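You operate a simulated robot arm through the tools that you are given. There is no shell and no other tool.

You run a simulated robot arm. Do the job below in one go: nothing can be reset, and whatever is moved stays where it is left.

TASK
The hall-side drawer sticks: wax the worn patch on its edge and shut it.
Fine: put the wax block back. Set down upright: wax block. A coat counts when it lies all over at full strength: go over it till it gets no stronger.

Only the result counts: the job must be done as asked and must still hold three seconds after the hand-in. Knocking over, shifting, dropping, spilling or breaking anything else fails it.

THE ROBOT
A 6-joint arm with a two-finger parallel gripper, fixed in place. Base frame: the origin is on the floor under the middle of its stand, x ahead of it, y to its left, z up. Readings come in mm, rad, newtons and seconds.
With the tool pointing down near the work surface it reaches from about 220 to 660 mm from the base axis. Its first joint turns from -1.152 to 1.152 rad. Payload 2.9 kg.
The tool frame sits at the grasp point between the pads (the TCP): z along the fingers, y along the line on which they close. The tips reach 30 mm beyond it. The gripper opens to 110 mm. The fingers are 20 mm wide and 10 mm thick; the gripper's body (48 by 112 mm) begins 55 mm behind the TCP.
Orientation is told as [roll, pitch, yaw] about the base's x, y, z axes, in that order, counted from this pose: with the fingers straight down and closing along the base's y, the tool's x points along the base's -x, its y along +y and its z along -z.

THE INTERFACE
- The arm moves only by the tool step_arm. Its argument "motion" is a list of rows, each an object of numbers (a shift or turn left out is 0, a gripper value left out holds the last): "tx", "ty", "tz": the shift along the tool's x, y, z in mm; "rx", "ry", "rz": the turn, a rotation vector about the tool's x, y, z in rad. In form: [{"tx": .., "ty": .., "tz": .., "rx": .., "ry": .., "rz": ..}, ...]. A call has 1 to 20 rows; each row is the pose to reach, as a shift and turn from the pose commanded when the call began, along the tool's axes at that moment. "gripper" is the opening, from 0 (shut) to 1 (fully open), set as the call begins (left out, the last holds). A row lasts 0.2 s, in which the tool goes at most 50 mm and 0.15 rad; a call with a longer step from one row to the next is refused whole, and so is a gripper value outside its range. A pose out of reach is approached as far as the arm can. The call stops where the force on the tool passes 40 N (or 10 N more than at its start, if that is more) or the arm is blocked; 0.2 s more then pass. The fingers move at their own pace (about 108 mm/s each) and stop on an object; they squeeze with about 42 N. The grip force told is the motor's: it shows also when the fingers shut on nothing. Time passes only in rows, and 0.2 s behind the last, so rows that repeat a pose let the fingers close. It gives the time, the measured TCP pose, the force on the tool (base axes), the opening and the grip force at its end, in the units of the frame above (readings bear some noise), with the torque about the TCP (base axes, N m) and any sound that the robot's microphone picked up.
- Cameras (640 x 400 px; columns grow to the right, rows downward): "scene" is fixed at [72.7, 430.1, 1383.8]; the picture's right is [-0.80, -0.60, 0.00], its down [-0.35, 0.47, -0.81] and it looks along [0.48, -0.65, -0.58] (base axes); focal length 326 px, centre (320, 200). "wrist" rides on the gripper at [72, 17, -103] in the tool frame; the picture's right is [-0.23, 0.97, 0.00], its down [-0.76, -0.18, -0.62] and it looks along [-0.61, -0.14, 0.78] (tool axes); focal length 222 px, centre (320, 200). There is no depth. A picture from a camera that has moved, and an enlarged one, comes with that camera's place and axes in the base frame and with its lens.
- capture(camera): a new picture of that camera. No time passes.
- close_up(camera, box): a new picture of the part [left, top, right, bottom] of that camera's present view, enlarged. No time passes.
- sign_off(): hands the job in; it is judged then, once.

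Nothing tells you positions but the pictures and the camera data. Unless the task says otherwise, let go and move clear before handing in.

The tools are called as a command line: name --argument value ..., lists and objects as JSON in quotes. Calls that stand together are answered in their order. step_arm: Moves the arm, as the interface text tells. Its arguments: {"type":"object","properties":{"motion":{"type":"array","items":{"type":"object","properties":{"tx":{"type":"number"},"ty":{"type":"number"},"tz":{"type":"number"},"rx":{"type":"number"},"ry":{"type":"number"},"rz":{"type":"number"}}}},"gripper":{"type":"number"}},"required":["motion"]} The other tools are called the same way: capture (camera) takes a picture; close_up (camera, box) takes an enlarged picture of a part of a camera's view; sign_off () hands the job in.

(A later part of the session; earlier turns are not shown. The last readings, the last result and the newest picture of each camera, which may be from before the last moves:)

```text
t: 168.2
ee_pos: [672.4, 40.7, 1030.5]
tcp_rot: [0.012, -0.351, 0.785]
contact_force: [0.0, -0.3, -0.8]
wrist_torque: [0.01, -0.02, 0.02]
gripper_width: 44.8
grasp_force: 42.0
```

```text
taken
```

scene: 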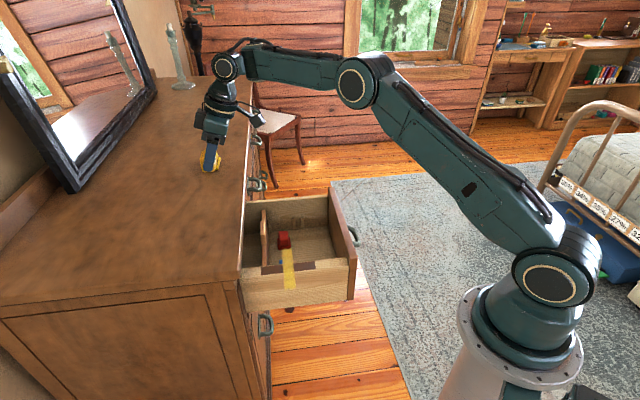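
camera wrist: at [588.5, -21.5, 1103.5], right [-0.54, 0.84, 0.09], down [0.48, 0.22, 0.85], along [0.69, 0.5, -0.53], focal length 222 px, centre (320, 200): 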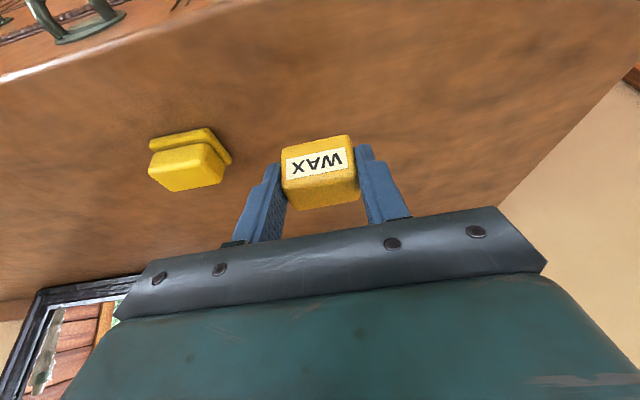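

step_arm --motion '[{"tx": 5, "tz": 13.7}, {"tx": 10, "tz": 27.4}, {"tx": 15, "tz": 41.1}, {"tx": 19.7, "tz": 54}]'

step_arm --motion '[{"tx": 0.35, "tz": 0.94}]'

step_arm --motion '[{"tx": 0.35, "tz": 0.94}]'

close_up --camera "scene" --box '[180, 130, 250, 210]'

```text
t: 169.2
ee_pos: [670.7, 41.7, 971.7]
tcp_rot: [0.009, -0.352, 0.787]
contact_force: [-0.6, 0.1, -1.4]
wrist_torque: [-0.02, -0.01, 0.0]
gripper_width: 45.0
grasp_force: 41.8
```

```text
t: 169.6
ee_pos: [671.9, 42.1, 971.2]
tcp_rot: [0.007, -0.35, 0.787]
contact_force: [-0.9, 0.3, -0.5]
wrist_torque: [0.03, 0.0, 0.01]
gripper_width: 45.0
grasp_force: 42.4
```

```text
t: 170.0
ee_pos: [671.0, 43.5, 971.9]
tcp_rot: [0.008, -0.354, 0.786]
contact_force: [-0.2, 0.1, -0.1]
wrist_torque: [-0.01, 0.02, 0.0]
gripper_width: 45.2
grasp_force: 42.3
```

```text
5.00 times, centred on (215, 170) of scene
camera zoom: at [72.7, 430.1, 1383.8], right [-0.8, -0.6, 0.0], down [-0.35, 0.47, -0.81], along [0.48, -0.65, -0.58], focal length 1630 px, centre (845, 350)
```

zoom: 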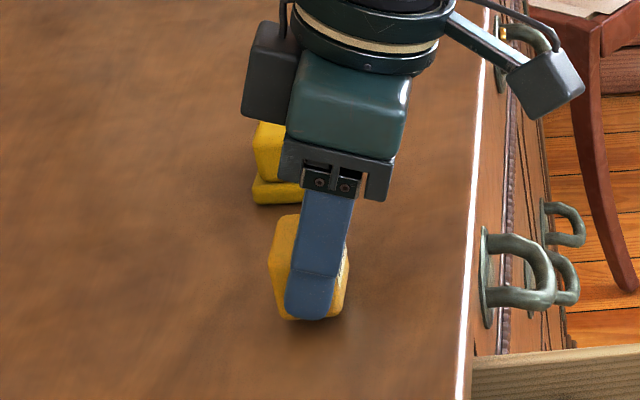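

step_arm --motion '[{"tx": 0.35, "tz": 0.94}]'

step_arm --motion '[{"tx": 0.25, "tz": 0.7}]'

step_arm --motion '[{"tx": 0.17, "tz": 0.47}]'

```text
t: 170.4
ee_pos: [671.9, 42.0, 971.7]
tcp_rot: [0.007, -0.353, 0.787]
contact_force: [-0.5, 0.9, -0.3]
wrist_torque: [0.01, -0.02, 0.03]
gripper_width: 44.8
grasp_force: 41.7
```

```text
t: 170.8
ee_pos: [671.2, 42.3, 968.3]
tcp_rot: [0.009, -0.353, 0.785]
contact_force: [-0.3, 0.9, -0.1]
wrist_torque: [0.0, 0.01, 0.0]
gripper_width: 44.9
grasp_force: 42.2
```

```text
t: 171.2
ee_pos: [672.0, 42.2, 968.8]
tcp_rot: [0.01, -0.352, 0.785]
contact_force: [-0.1, -0.6, -0.1]
wrist_torque: [-0.03, 0.05, 0.01]
gripper_width: 44.9
grasp_force: 42.0
```

step_arm --motion '[{"tx": 0.17, "tz": 0.47}]'

step_arm --motion '[{"tx": 0.17, "tz": 0.47}]'

close_up --camera "scene" --box '[200, 160, 230, 200]'

```text
t: 171.6
ee_pos: [671.5, 41.3, 969.1]
tcp_rot: [0.008, -0.351, 0.785]
contact_force: [0.0, 0.1, -1.0]
wrist_torque: [0.01, 0.02, -0.02]
gripper_width: 44.7
grasp_force: 42.6
```

```text
t: 172.0
ee_pos: [670.4, 42.2, 969.3]
tcp_rot: [0.01, -0.353, 0.786]
contact_force: [0.1, -0.4, -1.1]
wrist_torque: [0.01, -0.01, -0.01]
gripper_width: 45.0
grasp_force: 42.3
```

```text
10.00 times, centred on (215, 180) of scene
camera zoom: at [72.7, 430.1, 1383.8], right [-0.8, -0.6, 0.0], down [-0.35, 0.47, -0.81], along [0.48, -0.65, -0.58], focal length 3259 px, centre (1370, 400)
```

zoom: 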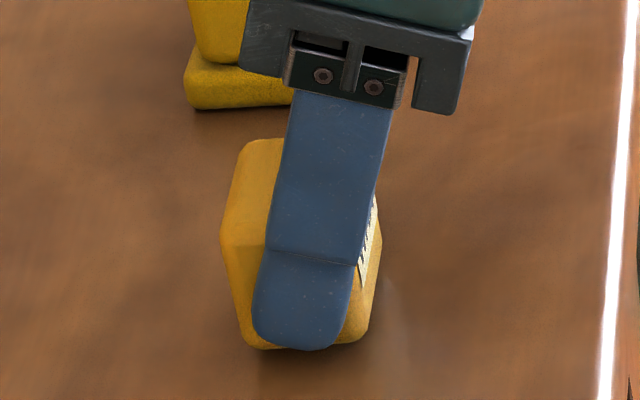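

step_arm --motion '[{"tx": 0.17, "tz": 0.47}]'

step_arm --motion '[{"tx": 0.17, "tz": 0.47}]'

step_arm --motion '[{"tx": 0.17, "tz": 0.47}]'

```text
t: 172.4
ee_pos: [672.4, 42.2, 968.0]
tcp_rot: [0.008, -0.352, 0.786]
contact_force: [0.4, -0.1, -0.2]
wrist_torque: [0.02, -0.02, 0.04]
gripper_width: 44.7
grasp_force: 42.4
```

```text
t: 172.8
ee_pos: [671.9, 42.7, 966.5]
tcp_rot: [0.008, -0.354, 0.785]
contact_force: [-0.3, -0.4, -0.3]
wrist_torque: [0.02, 0.0, 0.01]
gripper_width: 45.0
grasp_force: 42.3
```

```text
t: 173.2
ee_pos: [671.8, 41.4, 966.8]
tcp_rot: [0.009, -0.352, 0.784]
contact_force: [0.4, -0.2, -0.7]
wrist_torque: [-0.04, -0.01, -0.04]
gripper_width: 45.0
grasp_force: 41.8
```

step_arm --motion '[{"tx": 0.17, "tz": 0.47}]'

step_arm --motion '[{"tx": 0.17, "tz": 0.47}]'

close_up --camera "scene" --box '[200, 160, 230, 200]'

close_up --camera "wrist" --box '[240, 90, 420, 220]'

```text
t: 173.6
ee_pos: [671.1, 43.2, 965.2]
tcp_rot: [0.008, -0.351, 0.785]
contact_force: [0.3, -0.2, 0.7]
wrist_torque: [-0.02, -0.01, -0.02]
gripper_width: 44.9
grasp_force: 42.4
```

```text
t: 174.0
ee_pos: [671.7, 43.7, 966.1]
tcp_rot: [0.008, -0.353, 0.787]
contact_force: [-2.0, 0.0, 3.3]
wrist_torque: [-0.04, -0.02, 0.0]
gripper_width: 45.2
grasp_force: 42.1
```

```text
10.00 times, centred on (215, 180) of scene
camera zoom: at [72.6, 430.1, 1383.8], right [-0.8, -0.6, 0.0], down [-0.35, 0.47, -0.81], along [0.48, -0.65, -0.58], focal length 3259 px, centre (1370, 400)
```

zoom: 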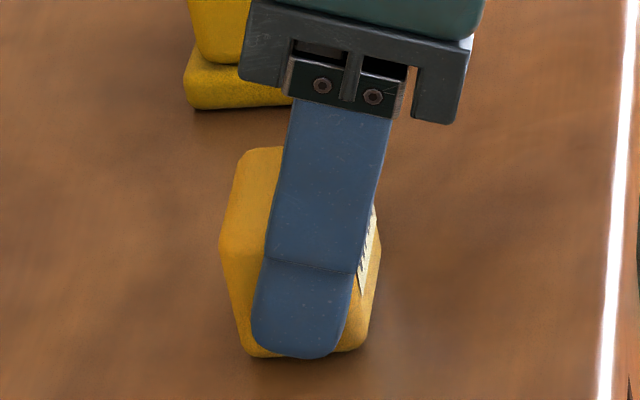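

```text
3.08 times, centred on (330, 155) of wrist
camera zoom: at [587.7, -19.2, 1038.4], right [-0.54, 0.84, 0.09], down [0.48, 0.22, 0.85], along [0.69, 0.5, -0.52], focal length 684 px, centre (289, 338)
```

zoom: 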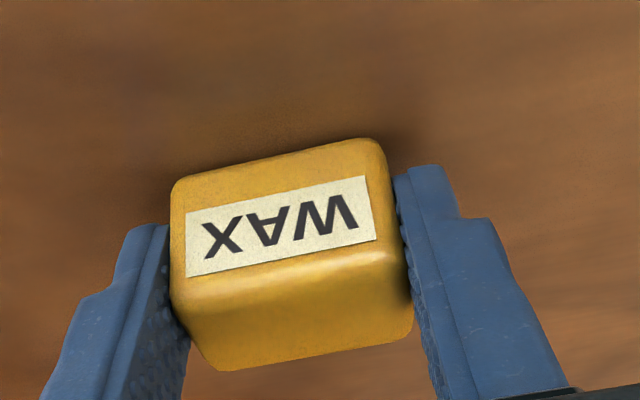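

step_arm --motion '[{"tx": 0.14, "tz": 0.38}]'

step_arm --motion '[{"tx": 0.1, "tz": 0.28}]'

```text
t: 174.4
ee_pos: [672.1, 43.0, 966.0]
tcp_rot: [0.01, -0.353, 0.787]
contact_force: [-2.5, -0.7, 5.2]
wrist_torque: [-0.07, -0.06, -0.05]
gripper_width: 45.2
grasp_force: 41.9
```

```text
t: 174.8
ee_pos: [673.5, 42.6, 965.3]
tcp_rot: [0.007, -0.354, 0.786]
contact_force: [1.1, -1.1, 7.8]
wrist_torque: [-0.14, -0.13, -0.02]
gripper_width: 44.8
grasp_force: 42.5
```

The block is resting on the dresser with about 8 N. I'll open the fingers gently, to about 60 mm.

step_arm --motion '[{"tz": 0}, {"tz": 0}, {"tz": 0}]' --gripper 0.6

capture --camera "wrist"

close_up --camera "scene" --box '[200, 150, 230, 200]'

```text
t: 175.6
ee_pos: [672.0, 43.1, 964.0]
tcp_rot: [0.01, -0.354, 0.786]
contact_force: [-0.4, -0.4, 0.8]
wrist_torque: [0.03, -0.02, -0.03]
gripper_width: 65.9
grasp_force: 0.1
```

```text
taken
camera wrist: at [588.0, -19.0, 1037.0], right [-0.54, 0.84, 0.09], down [0.48, 0.22, 0.85], along [0.69, 0.5, -0.53], focal length 222 px, centre (320, 200)
```

wrist: 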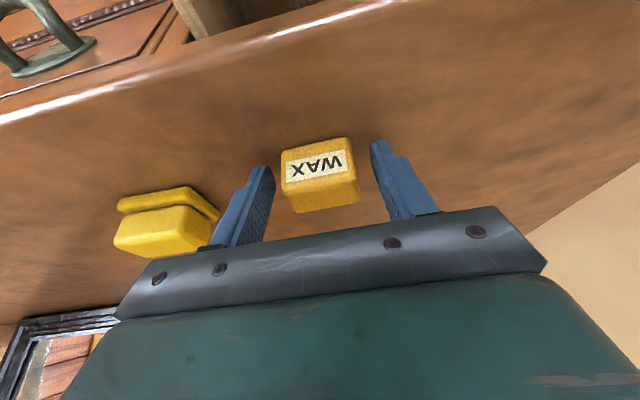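

```text
8.00 times, centred on (215, 175) of scene
camera zoom: at [72.7, 430.1, 1383.8], right [-0.8, -0.6, 0.0], down [-0.35, 0.47, -0.81], along [0.48, -0.65, -0.58], focal length 2607 px, centre (1160, 400)
```

zoom: 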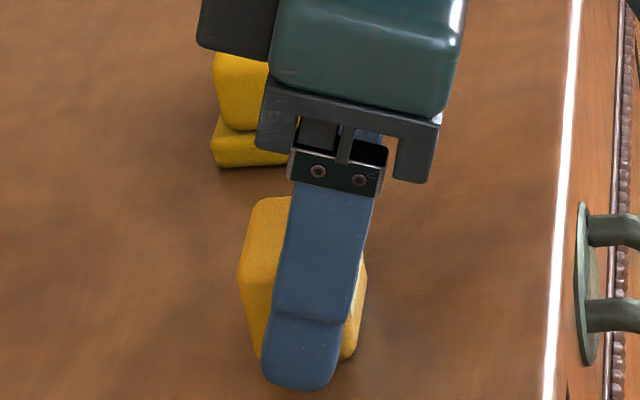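

step_arm --motion '[{"tx": -3.4, "tz": -9.4}, {"tx": -10.3, "tz": -28.2}, {"tx": -20.6, "tz": -56.4}, {"tx": -32.6, "tz": -89.2}]'

capture --camera "wrist"

close_up --camera "scene" --box '[180, 130, 250, 210]'

close_up --camera "wrist" --box '[260, 30, 380, 130]'

```text
t: 176.6
ee_pos: [671.1, 40.4, 1060.0]
tcp_rot: [0.006, -0.35, 0.785]
contact_force: [-0.7, -0.1, 0.4]
wrist_torque: [-0.04, 0.05, 0.0]
gripper_width: 66.0
grasp_force: 0.1
```

```text
taken
camera wrist: at [587.8, -20.6, 1132.7], right [-0.54, 0.84, 0.08], down [0.48, 0.23, 0.85], along [0.69, 0.5, -0.53], focal length 222 px, centre (320, 200)
```

wrist: 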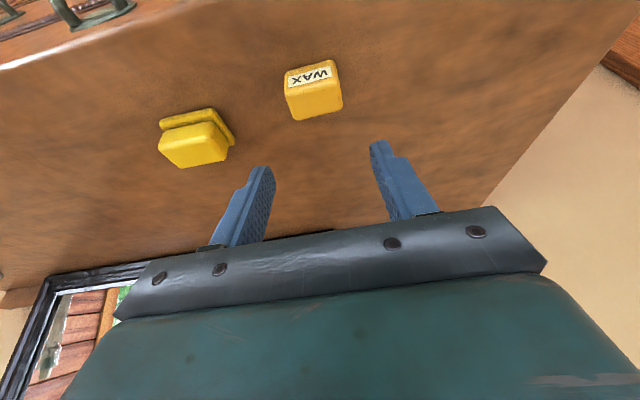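

```text
5.00 times, centred on (215, 170) of scene
camera zoom: at [72.7, 430.1, 1383.8], right [-0.8, -0.6, 0.0], down [-0.35, 0.47, -0.81], along [0.48, -0.65, -0.58], focal length 1630 px, centre (845, 350)
```

zoom: 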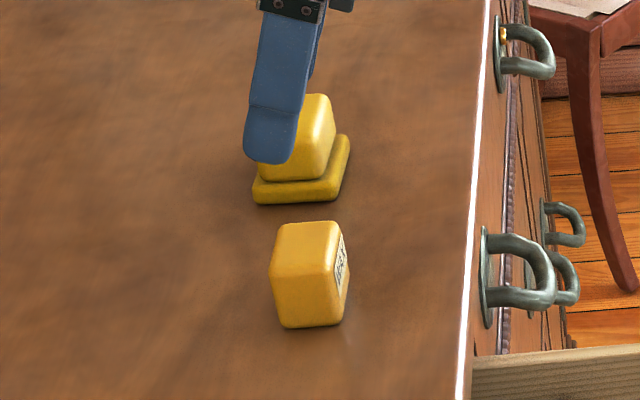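

```text
4.00 times, centred on (320, 80) of wrist
camera zoom: at [587.8, -20.6, 1132.7], right [-0.54, 0.84, 0.08], down [0.48, 0.23, 0.85], along [0.69, 0.5, -0.53], focal length 888 px, centre (320, 680)
```

zoom: 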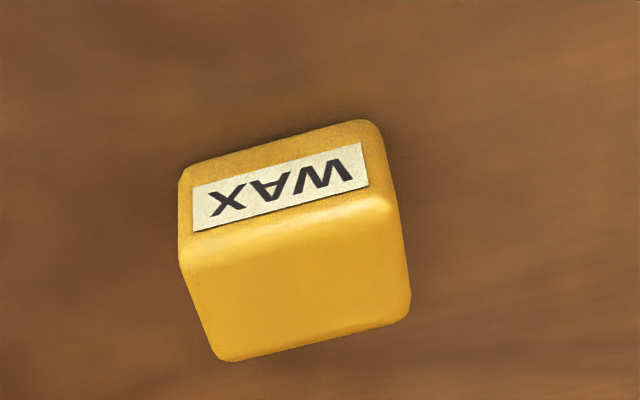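

The wax block is back upright at its original spot, within about 2 mm. Now I'll return to the handle to push the drawer shut, using the same straddling approach as before.

step_arm --motion '[{"tx": 35.9, "ty": 11.5, "tz": -7.8, "ry": 0.044}, {"tx": 71.7, "ty": 23.1, "tz": -15.5, "ry": 0.0875}, {"tx": 107.6, "ty": 34.6, "tz": -23.3, "ry": 0.131}, {"tx": 143.4, "ty": 46.2, "tz": -31.1, "ry": 0.175}, {"tx": 179.3, "ty": 57.7, "tz": -38.9, "ry": 0.219}, {"tx": 215.2, "ty": 69.2, "tz": -46.6, "ry": 0.2625}, {"tx": 251, "ty": 80.8, "tz": -54.4, "ry": 0.306}, {"tx": 286.9, "ty": 92.3, "tz": -62.2, "ry": 0.35}]' --gripper 0.3

capture --camera "wrist"

capture --camera "scene"

```text
t: 178.4
ee_pos: [521.0, -135.5, 1119.1]
tcp_rot: [0.025, 0.001, 0.789]
contact_force: [0.4, -0.3, 0.7]
wrist_torque: [0.01, 0.01, 0.0]
gripper_width: 33.2
grasp_force: 0.1
out of reach, approached as far as the arm can: row 1, 2, 3, 4, 5, 6, 7, 8
```

```text
taken
camera wrist: at [461.3, -174.8, 1225.0], right [-0.53, 0.85, 0.02], down [0.67, 0.41, 0.62], along [0.51, 0.34, -0.79], focal length 222 px, centre (320, 200)
```

wrist: 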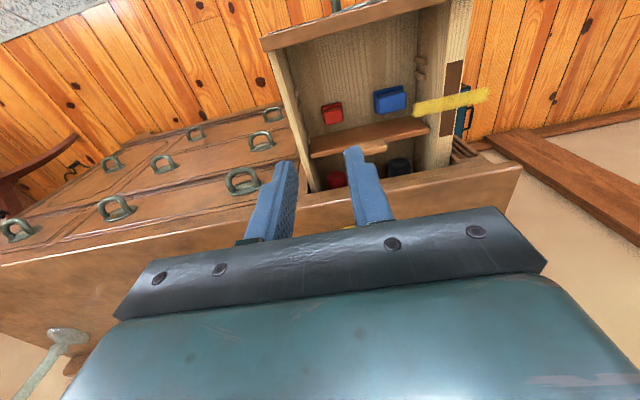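

```text
taken
```

scene: 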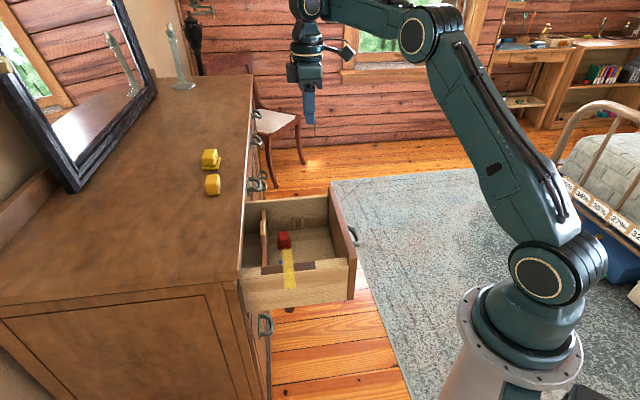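

step_arm --motion '[{"tz": 0}, {"tz": 0}]'

close_up --camera "wrist" --box '[260, 0, 520, 200]'

```text
t: 179.0
ee_pos: [521.1, -134.0, 1121.0]
tcp_rot: [0.024, 0.0, 0.789]
contact_force: [0.1, -0.2, 0.0]
wrist_torque: [0.03, -0.03, 0.05]
gripper_width: 33.2
grasp_force: 0.0
```

```text
2.00 times, centred on (390, 100) of wrist
camera zoom: at [461.4, -174.8, 1225.2], right [-0.53, 0.85, 0.02], down [0.67, 0.41, 0.62], along [0.51, 0.34, -0.79], focal length 444 px, centre (180, 400)
```

zoom: 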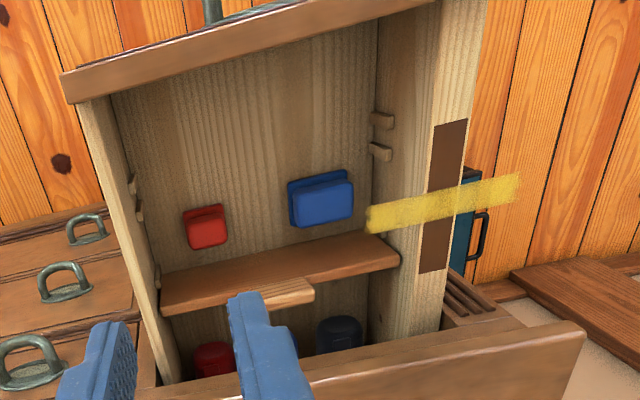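

step_arm --motion '[{"tx": 15.3, "ty": 27.5, "tz": 17.5}, {"tx": 30.6, "ty": 55, "tz": 35}, {"tx": 45.9, "ty": 82.5, "tz": 52.5}, {"tx": 61.2, "ty": 110, "tz": 70}]'

```text
t: 180.0
ee_pos: [514.6, -128.9, 1137.2]
tcp_rot: [0.011, -0.002, 0.788]
contact_force: [-0.6, -0.5, -0.7]
wrist_torque: [-0.01, 0.0, 0.02]
gripper_width: 32.8
grasp_force: 0.0
out of reach, approached as far as the arm can: row 1, 2, 3, 4
```

The last joint seems to be at its limit for this yaw at this azimuth. I'll rotate the yaw back first, then translate.

step_arm --motion '[{"rz": 0.14}, {"rz": 0.28}, {"rz": 0.42}, {"rz": 0.56}]'

```text
t: 181.0
ee_pos: [514.2, -124.7, 1140.2]
tcp_rot: [0.01, 0.002, 0.226]
contact_force: [0.0, -0.4, 0.1]
wrist_torque: [0.0, -0.01, -0.01]
gripper_width: 33.1
grasp_force: 0.1
```

step_arm --motion '[{"tx": 17.8, "ty": -2.6, "tz": 18, "rz": 0.101}, {"tx": 35.5, "ty": -5.1, "tz": 36, "rz": 0.202}, {"tx": 53.3, "ty": -7.7, "tz": 54, "rz": 0.303}, {"tx": 71, "ty": -10.2, "tz": 72, "rz": 0.404}, {"tx": 88.8, "ty": -12.8, "tz": 90, "rz": 0.505}, {"tx": 106.6, "ty": -15.3, "tz": 108, "rz": 0.606}, {"tx": 124.3, "ty": -17.9, "tz": 126, "rz": 0.707}, {"tx": 142.1, "ty": -20.4, "tz": 144, "rz": 0.808}, {"tx": 159.8, "ty": -23, "tz": 162, "rz": 0.909}, {"tx": 177.6, "ty": -25.5, "tz": 180, "rz": 1.011}]'

step_arm --motion '[{"tz": 20, "rx": -0.125}, {"tz": 40, "rx": -0.25}, {"tz": 60, "rx": -0.375}, {"tz": 81, "rx": -0.5}]'

capture --camera "wrist"

close_up --camera "wrist" --box '[270, 40, 430, 160]'

capture --camera "scene"

```text
t: 183.2
ee_pos: [533.2, -77.1, 1105.4]
tcp_rot: [-0.056, 0.038, -0.736]
contact_force: [-0.3, -1.3, 0.0]
wrist_torque: [0.11, -0.01, -0.02]
gripper_width: 33.0
grasp_force: 0.1
out of reach, approached as far as the arm can: row 1, 2, 3, 4, 5, 6, 7, 8, 9, 10
```

```text
t: 184.2
ee_pos: [519.9, -75.7, 1025.3]
tcp_rot: [0.448, 0.031, -0.732]
contact_force: [0.0, -0.6, 0.4]
wrist_torque: [0.0, 0.01, 0.0]
gripper_width: 32.9
grasp_force: 0.2
out of reach, approached as far as the arm can: row 1, 2
```

```text
taken
camera wrist: at [450.2, -50.1, 1129.4], right [0.77, 0.49, 0.41], down [0.29, -0.84, 0.46], along [0.57, -0.23, -0.79], focal length 222 px, centre (320, 200)
```

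wrist: 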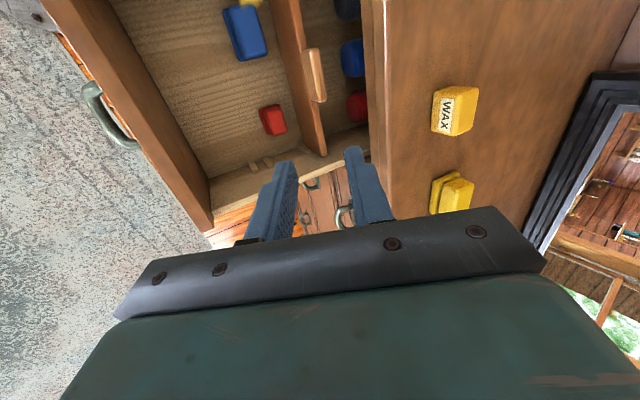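

```text
3.33 times, centred on (350, 100) of wrist
camera zoom: at [450.2, -50.1, 1129.4], right [0.77, 0.49, 0.41], down [0.29, -0.84, 0.46], along [0.57, -0.23, -0.79], focal length 740 px, centre (220, 533)
```

zoom: 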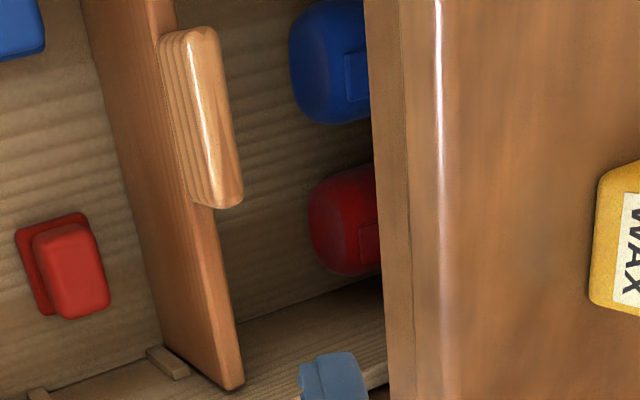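

```text
taken
```

scene: 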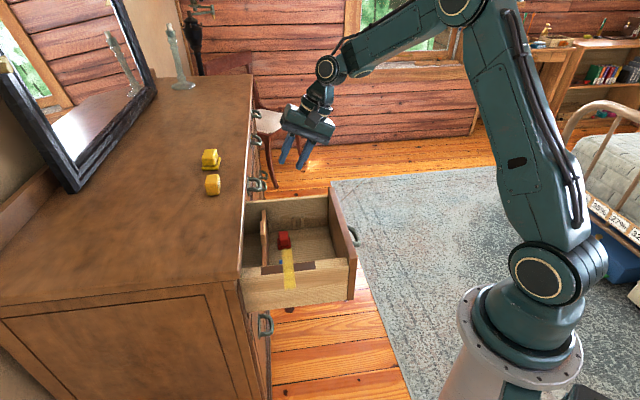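

The arm got into an awkward wrist state but is at a valid pose now. I'll move step by step toward the handle hover and check that each move is reachable.

step_arm --motion '[{"tx": 5.3, "ty": -24.4, "tz": 4.6}, {"tx": 10.6, "ty": -48.8, "tz": 9.1}, {"tx": 15.8, "ty": -73.2, "tz": 13.7}]'

```text
t: 185.0
ee_pos: [466.4, -109.1, 982.3]
tcp_rot: [0.445, 0.036, -0.727]
contact_force: [-0.2, 0.0, 0.5]
wrist_torque: [-0.01, -0.01, -0.02]
gripper_width: 33.1
grasp_force: 0.1
```

step_arm --motion '[{"tx": 5, "ty": -24.4, "tz": 4.7, "rx": -0.008, "ry": -0.008, "rz": 0.005}, {"tx": 10, "ty": -48.8, "tz": 9.5, "rx": -0.016, "ry": -0.016, "rz": 0.01}, {"tx": 15, "ty": -73.2, "tz": 14.2, "rx": -0.024, "ry": -0.024, "rz": 0.015}, {"tx": 20, "ty": -97.5, "tz": 18.9, "rx": -0.031, "ry": -0.033, "rz": 0.02}, {"tx": 25, "ty": -122, "tz": 23.6, "rx": -0.039, "ry": -0.041, "rz": 0.026}, {"tx": 30, "ty": -146, "tz": 28.4, "rx": -0.047, "ry": -0.049, "rz": 0.031}, {"tx": 35.3, "ty": -170.7, "tz": 33.1, "rx": -0.055, "ry": -0.057, "rz": 0.036}]'

capture --camera "wrist"

close_up --camera "wrist" --box '[270, 40, 430, 160]'

capture --camera "scene"

```text
t: 186.6
ee_pos: [342.8, -187.6, 882.0]
tcp_rot: [0.499, 0.001, -0.789]
contact_force: [-0.5, -0.1, 0.1]
wrist_torque: [0.01, 0.01, -0.03]
gripper_width: 33.2
grasp_force: 0.0
```

```text
taken
camera wrist: at [268.4, -160.2, 981.6], right [0.77, 0.44, 0.47], down [0.22, -0.86, 0.46], along [0.6, -0.25, -0.76], focal length 222 px, centre (320, 200)
```

wrist: 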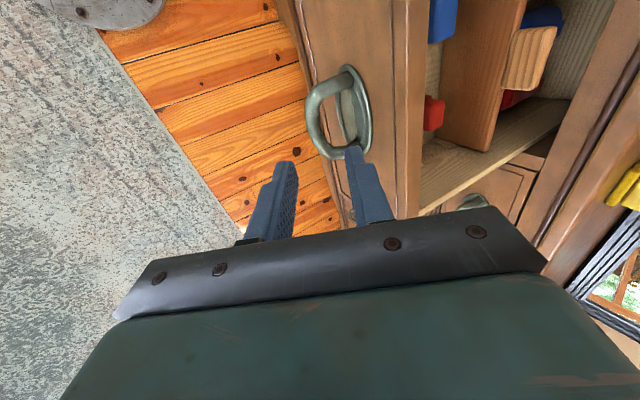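

```text
3.33 times, centred on (350, 100) of wrist
camera zoom: at [268.4, -160.2, 981.6], right [0.77, 0.44, 0.47], down [0.22, -0.86, 0.46], along [0.6, -0.25, -0.76], focal length 740 px, centre (220, 533)
```

zoom: 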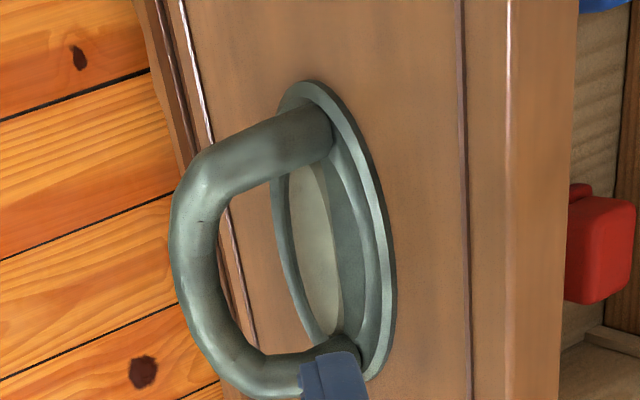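

```text
taken
```

scene: 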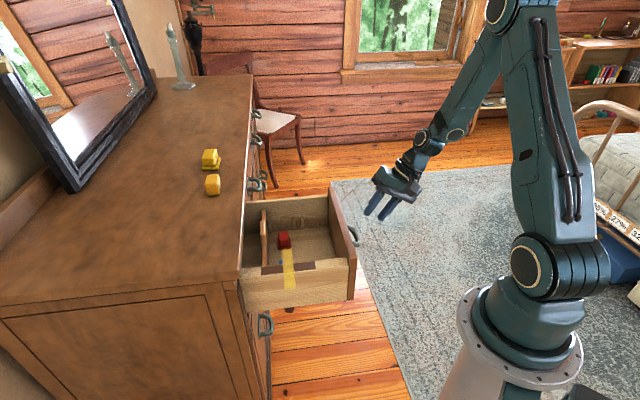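

step_arm --motion '[{"tx": -2, "ty": -3, "tz": 20}, {"tx": -4, "ty": -6, "tz": 40}, {"tx": -5, "ty": -6, "tz": 60}, {"tx": -5, "ty": -6, "tz": 72}, {"tx": -5, "ty": -6, "tz": 82}]'

close_up --camera "wrist" --box '[270, 60, 430, 220]'

close_up --camera "scene" --box '[320, 180, 400, 280]'

```text
t: 187.8
ee_pos: [371.0, -164.9, 807.5]
tcp_rot: [0.499, 0.002, -0.789]
contact_force: [-0.2, 0.1, 0.0]
wrist_torque: [0.01, -0.02, 0.02]
gripper_width: 32.7
grasp_force: 0.0
```

```text
2.50 times, centred on (350, 140) of wrist
camera zoom: at [296.0, -137.4, 906.8], right [0.77, 0.44, 0.47], down [0.22, -0.86, 0.46], along [0.6, -0.25, -0.76], focal length 555 px, centre (245, 350)
```

zoom: 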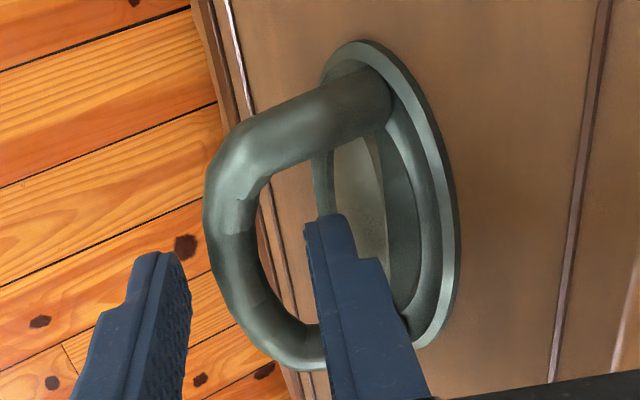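

```text
4.00 times, centred on (360, 230) of scene
camera zoom: at [72.7, 430.1, 1383.8], right [-0.8, -0.6, 0.0], down [-0.35, 0.47, -0.81], along [0.48, -0.65, -0.58], focal length 1304 px, centre (160, 80)
```

zoom: 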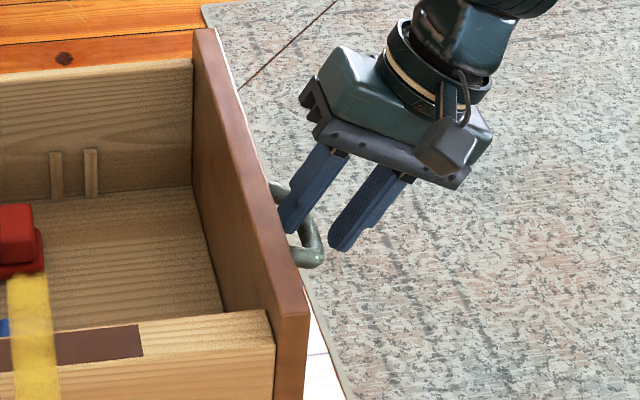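

step_arm --motion '[{"ty": -1.5, "tz": 5}, {"ty": -1.5, "tz": 9}, {"ty": -1.5, "tz": 12}]'

step_arm --motion '[{"tz": 0}, {"tz": 0}, {"tz": 0}]' --gripper 0.0

close_up --camera "wrist" --box '[270, 60, 430, 220]'

```text
t: 188.6
ee_pos: [374.0, -162.0, 795.5]
tcp_rot: [0.499, 0.002, -0.788]
contact_force: [-0.3, -0.2, 0.1]
wrist_torque: [0.04, 0.02, 0.0]
gripper_width: 32.9
grasp_force: 0.0
```

```text
t: 189.4
ee_pos: [373.9, -162.4, 797.8]
tcp_rot: [0.502, 0.0, -0.787]
contact_force: [-1.5, 4.3, 31.2]
wrist_torque: [0.43, 0.16, 0.4]
gripper_width: 13.4
grasp_force: 45.4
```

```text
2.50 times, centred on (350, 140) of wrist
camera zoom: at [299.8, -134.1, 896.7], right [0.76, 0.44, 0.47], down [0.21, -0.86, 0.46], along [0.61, -0.25, -0.75], focal length 555 px, centre (245, 350)
```

zoom: 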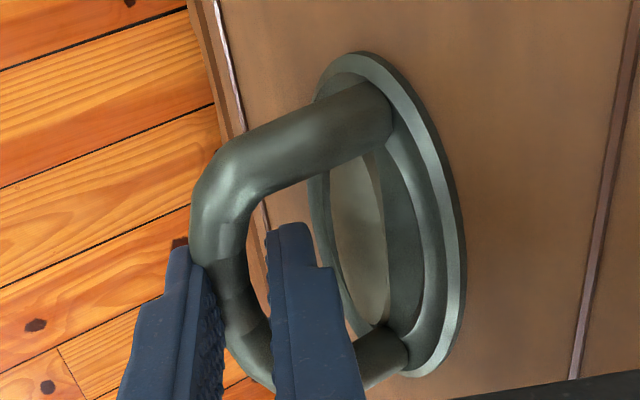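

The bar is gripped. I'll relieve the vertical preload and push the drawer in smoothly along its slide.

step_arm --motion '[{"ty": 0.9, "tz": -1.6}, {"ty": 3.5, "tz": -0.2}, {"ty": 7.9, "tz": 2.2}, {"ty": 12.3, "tz": 4.6}, {"ty": 16.7, "tz": 7.0}, {"ty": 21.1, "tz": 9.4}, {"ty": 25.5, "tz": 11.8}, {"ty": 29.9, "tz": 14.2}, {"ty": 34.3, "tz": 16.6}, {"ty": 38.7, "tz": 19.0}]'

capture --camera "scene"

```text
t: 191.6
ee_pos: [404.9, -130.7, 798.4]
tcp_rot: [0.499, -0.001, -0.79]
contact_force: [9.0, -13.6, 7.5]
wrist_torque: [0.34, 0.32, 0.5]
gripper_width: 13.7
grasp_force: 45.1
```

```text
taken
```

scene: 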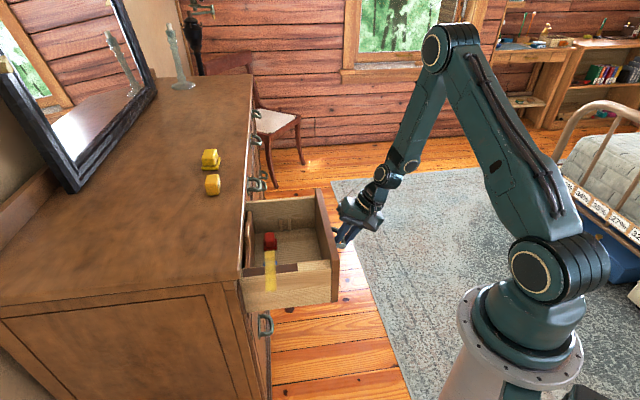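

step_arm --motion '[{"tx": -1, "ty": 4.4, "tz": 2.4}, {"tx": -1, "ty": 10.5, "tz": 5.8}, {"tx": -1, "ty": 16.7, "tz": 9.1}, {"tx": -1, "ty": 22.8, "tz": 12.5}, {"tx": -1, "ty": 29, "tz": 15.8}, {"tx": -1, "ty": 35.1, "tz": 19.2}, {"tx": -1, "ty": 41.2, "tz": 22.6}, {"tx": -1, "ty": 47.4, "tz": 25.9}, {"tx": -1, "ty": 53.5, "tz": 29.3}, {"tx": -1, "ty": 59.7, "tz": 32.6}]'

capture --camera "scene"

```text
t: 193.8
ee_pos: [453.7, -82.9, 798.2]
tcp_rot: [0.5, 0.005, -0.786]
contact_force: [0.6, -3.1, -1.7]
wrist_torque: [-0.55, -0.62, -0.27]
gripper_width: 13.8
grasp_force: 45.4
```

```text
taken
```

scene: 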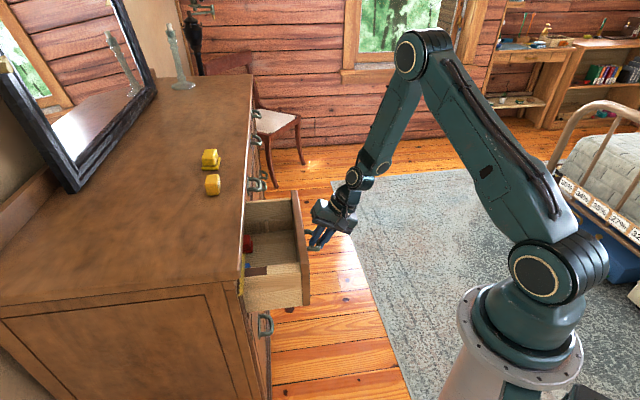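

step_arm --motion '[{"ty": 4.4, "tz": 2.4}, {"ty": 10.5, "tz": 5.8}, {"ty": 16.7, "tz": 9.1}, {"ty": 22.8, "tz": 12.5}, {"ty": 29, "tz": 15.8}, {"ty": 35.1, "tz": 19.2}, {"ty": 41.2, "tz": 22.6}, {"ty": 47.4, "tz": 25.9}, {"ty": 53.5, "tz": 29.3}, {"ty": 59.7, "tz": 32.6}]'

capture --camera "scene"

```text
t: 196.0
ee_pos: [501.9, -34.1, 798.5]
tcp_rot: [0.5, 0.004, -0.785]
contact_force: [-10.9, 10.5, 10.7]
wrist_torque: [-0.45, -0.59, -0.26]
gripper_width: 13.4
grasp_force: 44.7
```

```text
taken
```

scene: 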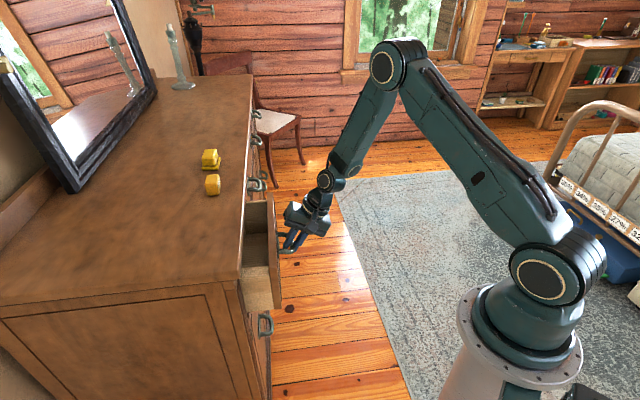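

step_arm --motion '[{"tx": 1, "ty": 4.4, "tz": 2.4}, {"tx": 1, "ty": 8.8, "tz": 4.8}, {"tx": 1, "ty": 13.2, "tz": 7.2}, {"tx": 1, "ty": 17.5, "tz": 9.6}, {"tx": 1, "ty": 21.9, "tz": 12}, {"tx": 1, "ty": 26.3, "tz": 14.4}, {"tx": 1, "ty": 30.7, "tz": 16.8}]'

capture --camera "scene"

capture --camera "wrist"

```text
t: 197.6
ee_pos: [526.8, -10.1, 797.7]
tcp_rot: [0.5, 0.002, -0.788]
contact_force: [-10.0, 6.8, 4.7]
wrist_torque: [-0.36, -0.4, -0.17]
gripper_width: 13.7
grasp_force: 45.1
```

```text
taken
```

scene: 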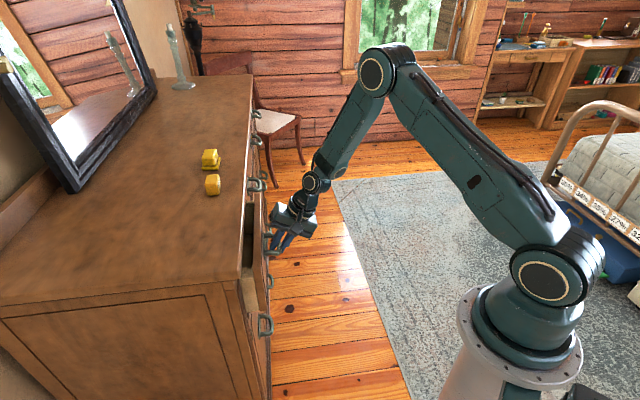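

```text
taken
camera wrist: at [451.2, 16.9, 897.0], right [0.77, 0.44, 0.47], down [0.22, -0.86, 0.46], along [0.6, -0.25, -0.76], focal length 222 px, centre (320, 200)
```

wrist: 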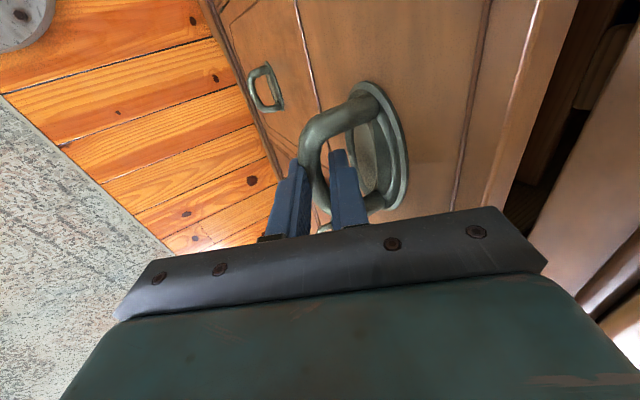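

step_arm --motion '[{"tx": 0.7, "ty": 4.4, "tz": 2.4}, {"tx": 0.7, "ty": 8.8, "tz": 4.8}, {"tx": 0.7, "ty": 13.2, "tz": 7.2}, {"tx": 0.7, "ty": 17.5, "tz": 9.6}]'

close_up --camera "scene" --box '[220, 170, 320, 330]'

capture --camera "wrist"

```text
t: 198.6
ee_pos: [540.3, 3.7, 797.8]
tcp_rot: [0.502, -0.001, -0.79]
contact_force: [-2.0, 0.1, 7.1]
wrist_torque: [0.49, 0.39, 0.51]
gripper_width: 13.6
grasp_force: 44.8
```

```text
2.50 times, centred on (270, 250) of scene
camera zoom: at [72.5, 430.0, 1383.8], right [-0.8, -0.6, 0.0], down [-0.35, 0.47, -0.81], along [0.48, -0.65, -0.58], focal length 815 px, centre (445, 75)
```

zoom: 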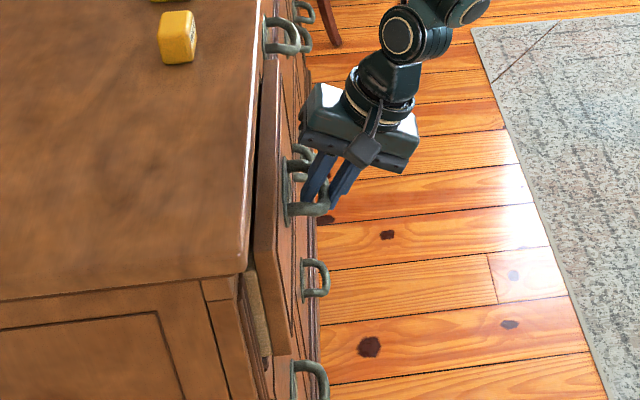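

```text
taken
camera wrist: at [464.8, 31.1, 896.7], right [0.77, 0.44, 0.47], down [0.21, -0.86, 0.46], along [0.61, -0.25, -0.75], focal length 222 px, centre (320, 200)
```

wrist: 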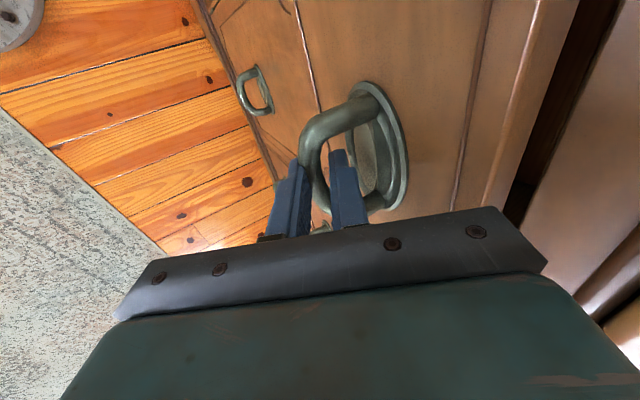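

step_arm --motion '[{"ty": 3.5, "tz": 1.9}, {"ty": 7, "tz": 3.8}, {"ty": 10.5, "tz": 5.8}]'

close_up --camera "scene" --box '[220, 170, 320, 330]'

```text
t: 199.4
ee_pos: [547.1, 11.8, 798.1]
tcp_rot: [0.499, 0.002, -0.788]
contact_force: [-2.0, -1.1, -1.5]
wrist_torque: [-0.6, -0.57, -0.19]
gripper_width: 13.7
grasp_force: 45.2
```

```text
2.50 times, centred on (270, 250) of scene
camera zoom: at [72.6, 430.1, 1383.8], right [-0.8, -0.6, 0.0], down [-0.35, 0.47, -0.81], along [0.48, -0.65, -0.58], focal length 815 px, centre (445, 75)
```

zoom: 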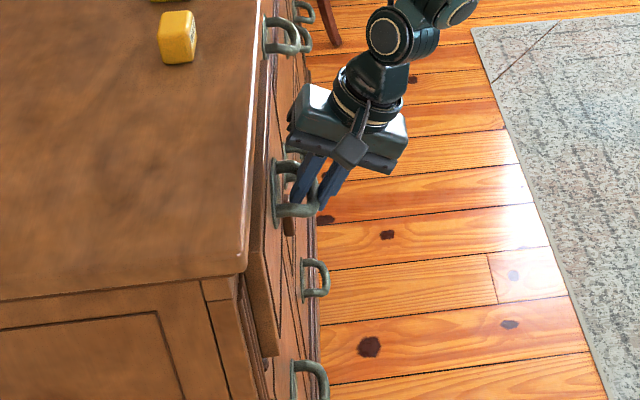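

step_arm --motion '[{"ty": 2.6, "tz": 1.4}, {"ty": 5.3, "tz": 2.9}, {"ty": 7.9, "tz": 4.3}]'

close_up --camera "scene" --box '[220, 170, 320, 330]'

```text
t: 200.2
ee_pos: [555.1, 19.5, 798.9]
tcp_rot: [0.498, 0.003, -0.789]
contact_force: [-1.1, -2.6, -2.2]
wrist_torque: [-0.09, 0.02, 0.13]
gripper_width: 13.5
grasp_force: 45.7
```

```text
2.50 times, centred on (270, 250) of scene
camera zoom: at [72.7, 430.0, 1383.8], right [-0.8, -0.6, 0.0], down [-0.35, 0.47, -0.81], along [0.48, -0.65, -0.58], focal length 815 px, centre (445, 75)
```

zoom: 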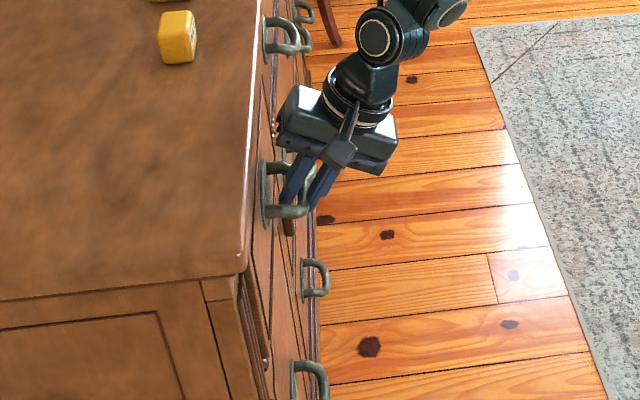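

step_arm --motion '[{"ty": 1.75, "tz": 0.96}, {"ty": 3.5, "tz": 1.9}]'

close_up --camera "scene" --box '[230, 160, 290, 260]'

capture --camera "wrist"

```text
t: 200.8
ee_pos: [556.4, 20.9, 797.2]
tcp_rot: [0.499, 0.001, -0.789]
contact_force: [1.4, -5.9, -3.1]
wrist_torque: [0.35, 0.42, 0.48]
gripper_width: 13.7
grasp_force: 44.3
```

```text
4.00 times, centred on (260, 210) of scene
camera zoom: at [72.7, 429.9, 1383.8], right [-0.8, -0.6, 0.0], down [-0.35, 0.47, -0.81], along [0.48, -0.65, -0.58], focal length 1304 px, centre (560, 160)
```

zoom: 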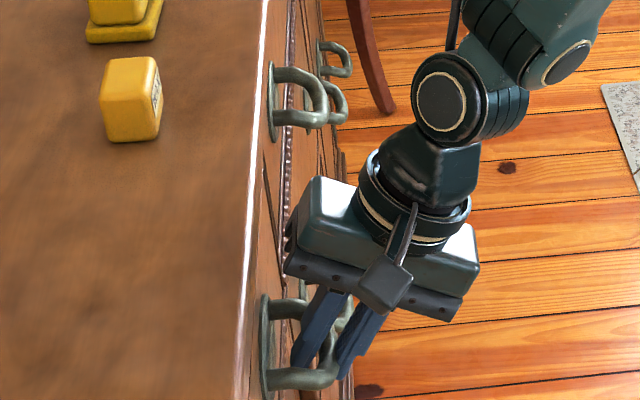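

```text
taken
camera wrist: at [482.5, 48.6, 896.8], right [0.77, 0.44, 0.47], down [0.22, -0.86, 0.46], along [0.6, -0.25, -0.76], focal length 222 px, centre (320, 200)
```

wrist: 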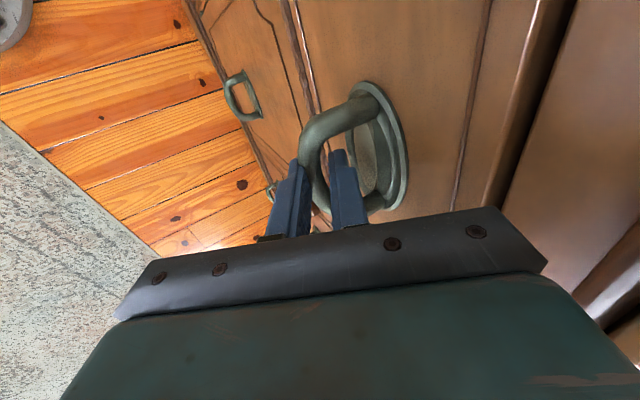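

step_arm --motion '[{"ty": 1.75, "tz": 0.96}, {"ty": 3.5, "tz": 1.9}, {"ty": 5.3, "tz": 2.9}]'

close_up --camera "scene" --box '[230, 160, 290, 260]'

```text
t: 201.6
ee_pos: [561.8, 24.4, 798.0]
tcp_rot: [0.496, 0.002, -0.788]
contact_force: [-3.1, -7.9, 1.7]
wrist_torque: [-0.29, -0.29, 0.16]
gripper_width: 13.5
grasp_force: 45.3
```

```text
4.00 times, centred on (260, 210) of scene
camera zoom: at [72.5, 429.9, 1383.8], right [-0.8, -0.6, 0.0], down [-0.35, 0.47, -0.81], along [0.48, -0.65, -0.58], focal length 1304 px, centre (560, 160)
```

zoom: 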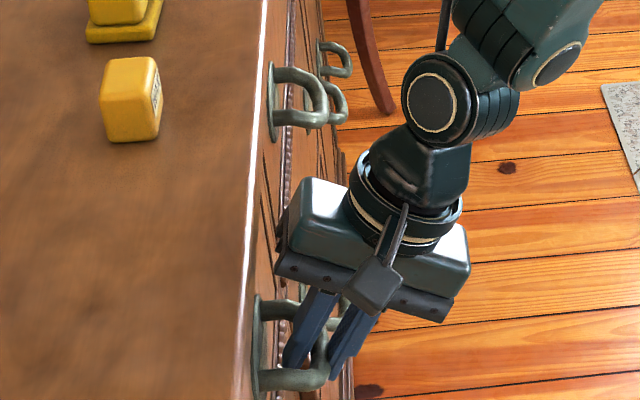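

step_arm --motion '[{"ty": 1.3, "tz": 0.7}, {"ty": 2.6, "tz": 1.4}]'

step_arm --motion '[{"ty": 1.3, "tz": 0.7}, {"ty": 2.6, "tz": 1.4}]'

close_up --camera "scene" --box '[230, 160, 290, 260]'

close_up --camera "scene" --box '[220, 230, 290, 330]'

```text
t: 202.3
ee_pos: [560.9, 25.1, 798.2]
tcp_rot: [0.491, 0.004, -0.793]
contact_force: [-8.1, -2.5, 8.2]
wrist_torque: [-0.36, -0.26, 0.26]
gripper_width: 13.6
grasp_force: 44.9
stopped in row 2: the force on the tool passed its limit at 42 N (the readings are from after the stop); the commanded pose is now the measured one
```

```text
t: 202.9
ee_pos: [561.0, 24.2, 798.5]
tcp_rot: [0.487, 0.006, -0.793]
contact_force: [-9.5, -2.6, 8.5]
wrist_torque: [-0.35, -0.21, 0.37]
gripper_width: 13.7
grasp_force: 45.3
stopped in row 2: the force on the tool passed its limit at 43 N (the readings are from after the stop); the commanded pose is now the measured one
```

```text
4.00 times, centred on (260, 210) of scene
camera zoom: at [72.3, 430.0, 1383.8], right [-0.8, -0.6, 0.0], down [-0.35, 0.47, -0.81], along [0.48, -0.65, -0.58], focal length 1304 px, centre (560, 160)
```

zoom: 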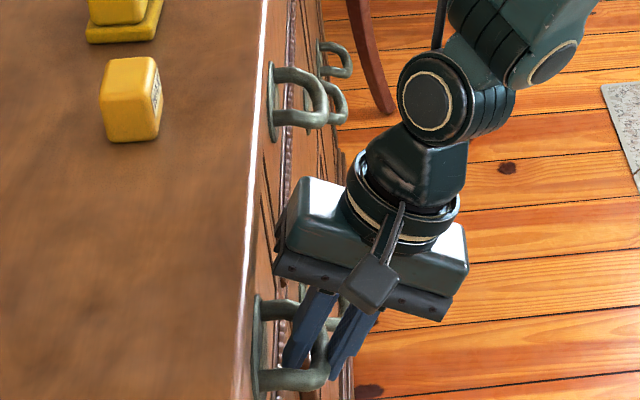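

```text
4.00 times, centred on (255, 280) of scene
camera zoom: at [72.3, 430.0, 1383.8], right [-0.8, -0.6, 0.0], down [-0.35, 0.47, -0.81], along [0.48, -0.65, -0.58], focal length 1304 px, centre (580, -120)
```

zoom: 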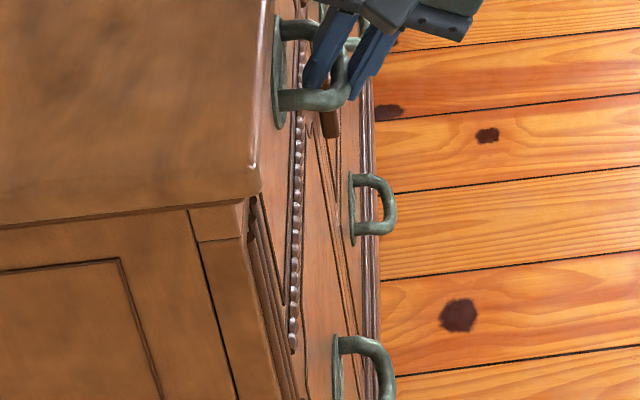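

The drawer has reached its stop: 42 N of resistance, with the front flush with its neighbours. I'll release the handle and retreat.

step_arm --motion '[{"tz": 0}, {"tz": 0}, {"tz": 0}]' --gripper 0.3

step_arm --motion '[{"tz": -8}, {"tz": -20}, {"tz": -40}, {"tz": -65}, {"tz": -95}, {"tz": -130}]'

capture --camera "wrist"

capture --camera "scene"

close_up --camera "scene" --box '[215, 130, 305, 340]'

```text
t: 203.7
ee_pos: [561.6, 25.4, 796.4]
tcp_rot: [0.487, 0.008, -0.794]
contact_force: [0.3, 1.0, 0.3]
wrist_torque: [0.01, -0.02, -0.01]
gripper_width: 33.3
grasp_force: 0.0
```

```text
t: 205.1
ee_pos: [517.7, -17.1, 912.4]
tcp_rot: [0.488, 0.007, -0.791]
contact_force: [0.3, -0.3, 0.8]
wrist_torque: [0.01, -0.03, 0.01]
gripper_width: 33.1
grasp_force: 0.0
```

```text
taken
camera wrist: at [445.9, 10.4, 1012.4], right [0.77, 0.44, 0.45], down [0.22, -0.86, 0.46], along [0.59, -0.26, -0.76], focal length 222 px, centre (320, 200)
```

wrist: 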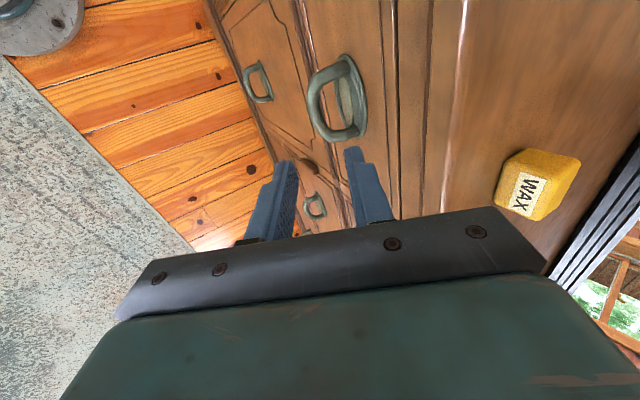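

```text
taken
```

scene: 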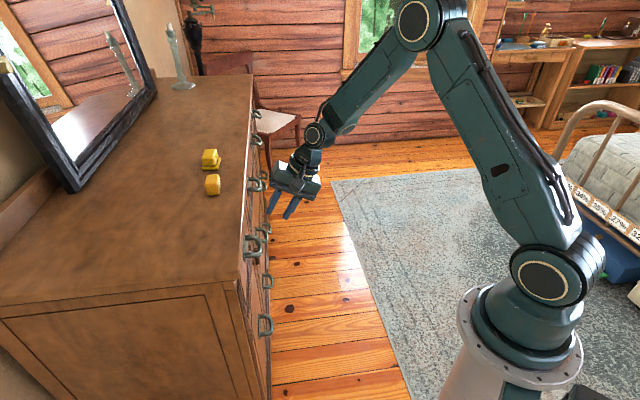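

```text
1.90 times, centred on (260, 235) of scene
camera zoom: at [72.6, 430.1, 1383.8], right [-0.8, -0.6, 0.0], down [-0.35, 0.47, -0.81], along [0.48, -0.65, -0.58], focal length 621 px, centre (434, 133)
```

zoom: 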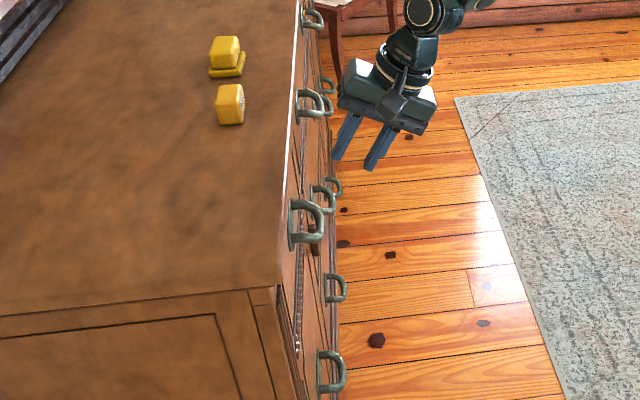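

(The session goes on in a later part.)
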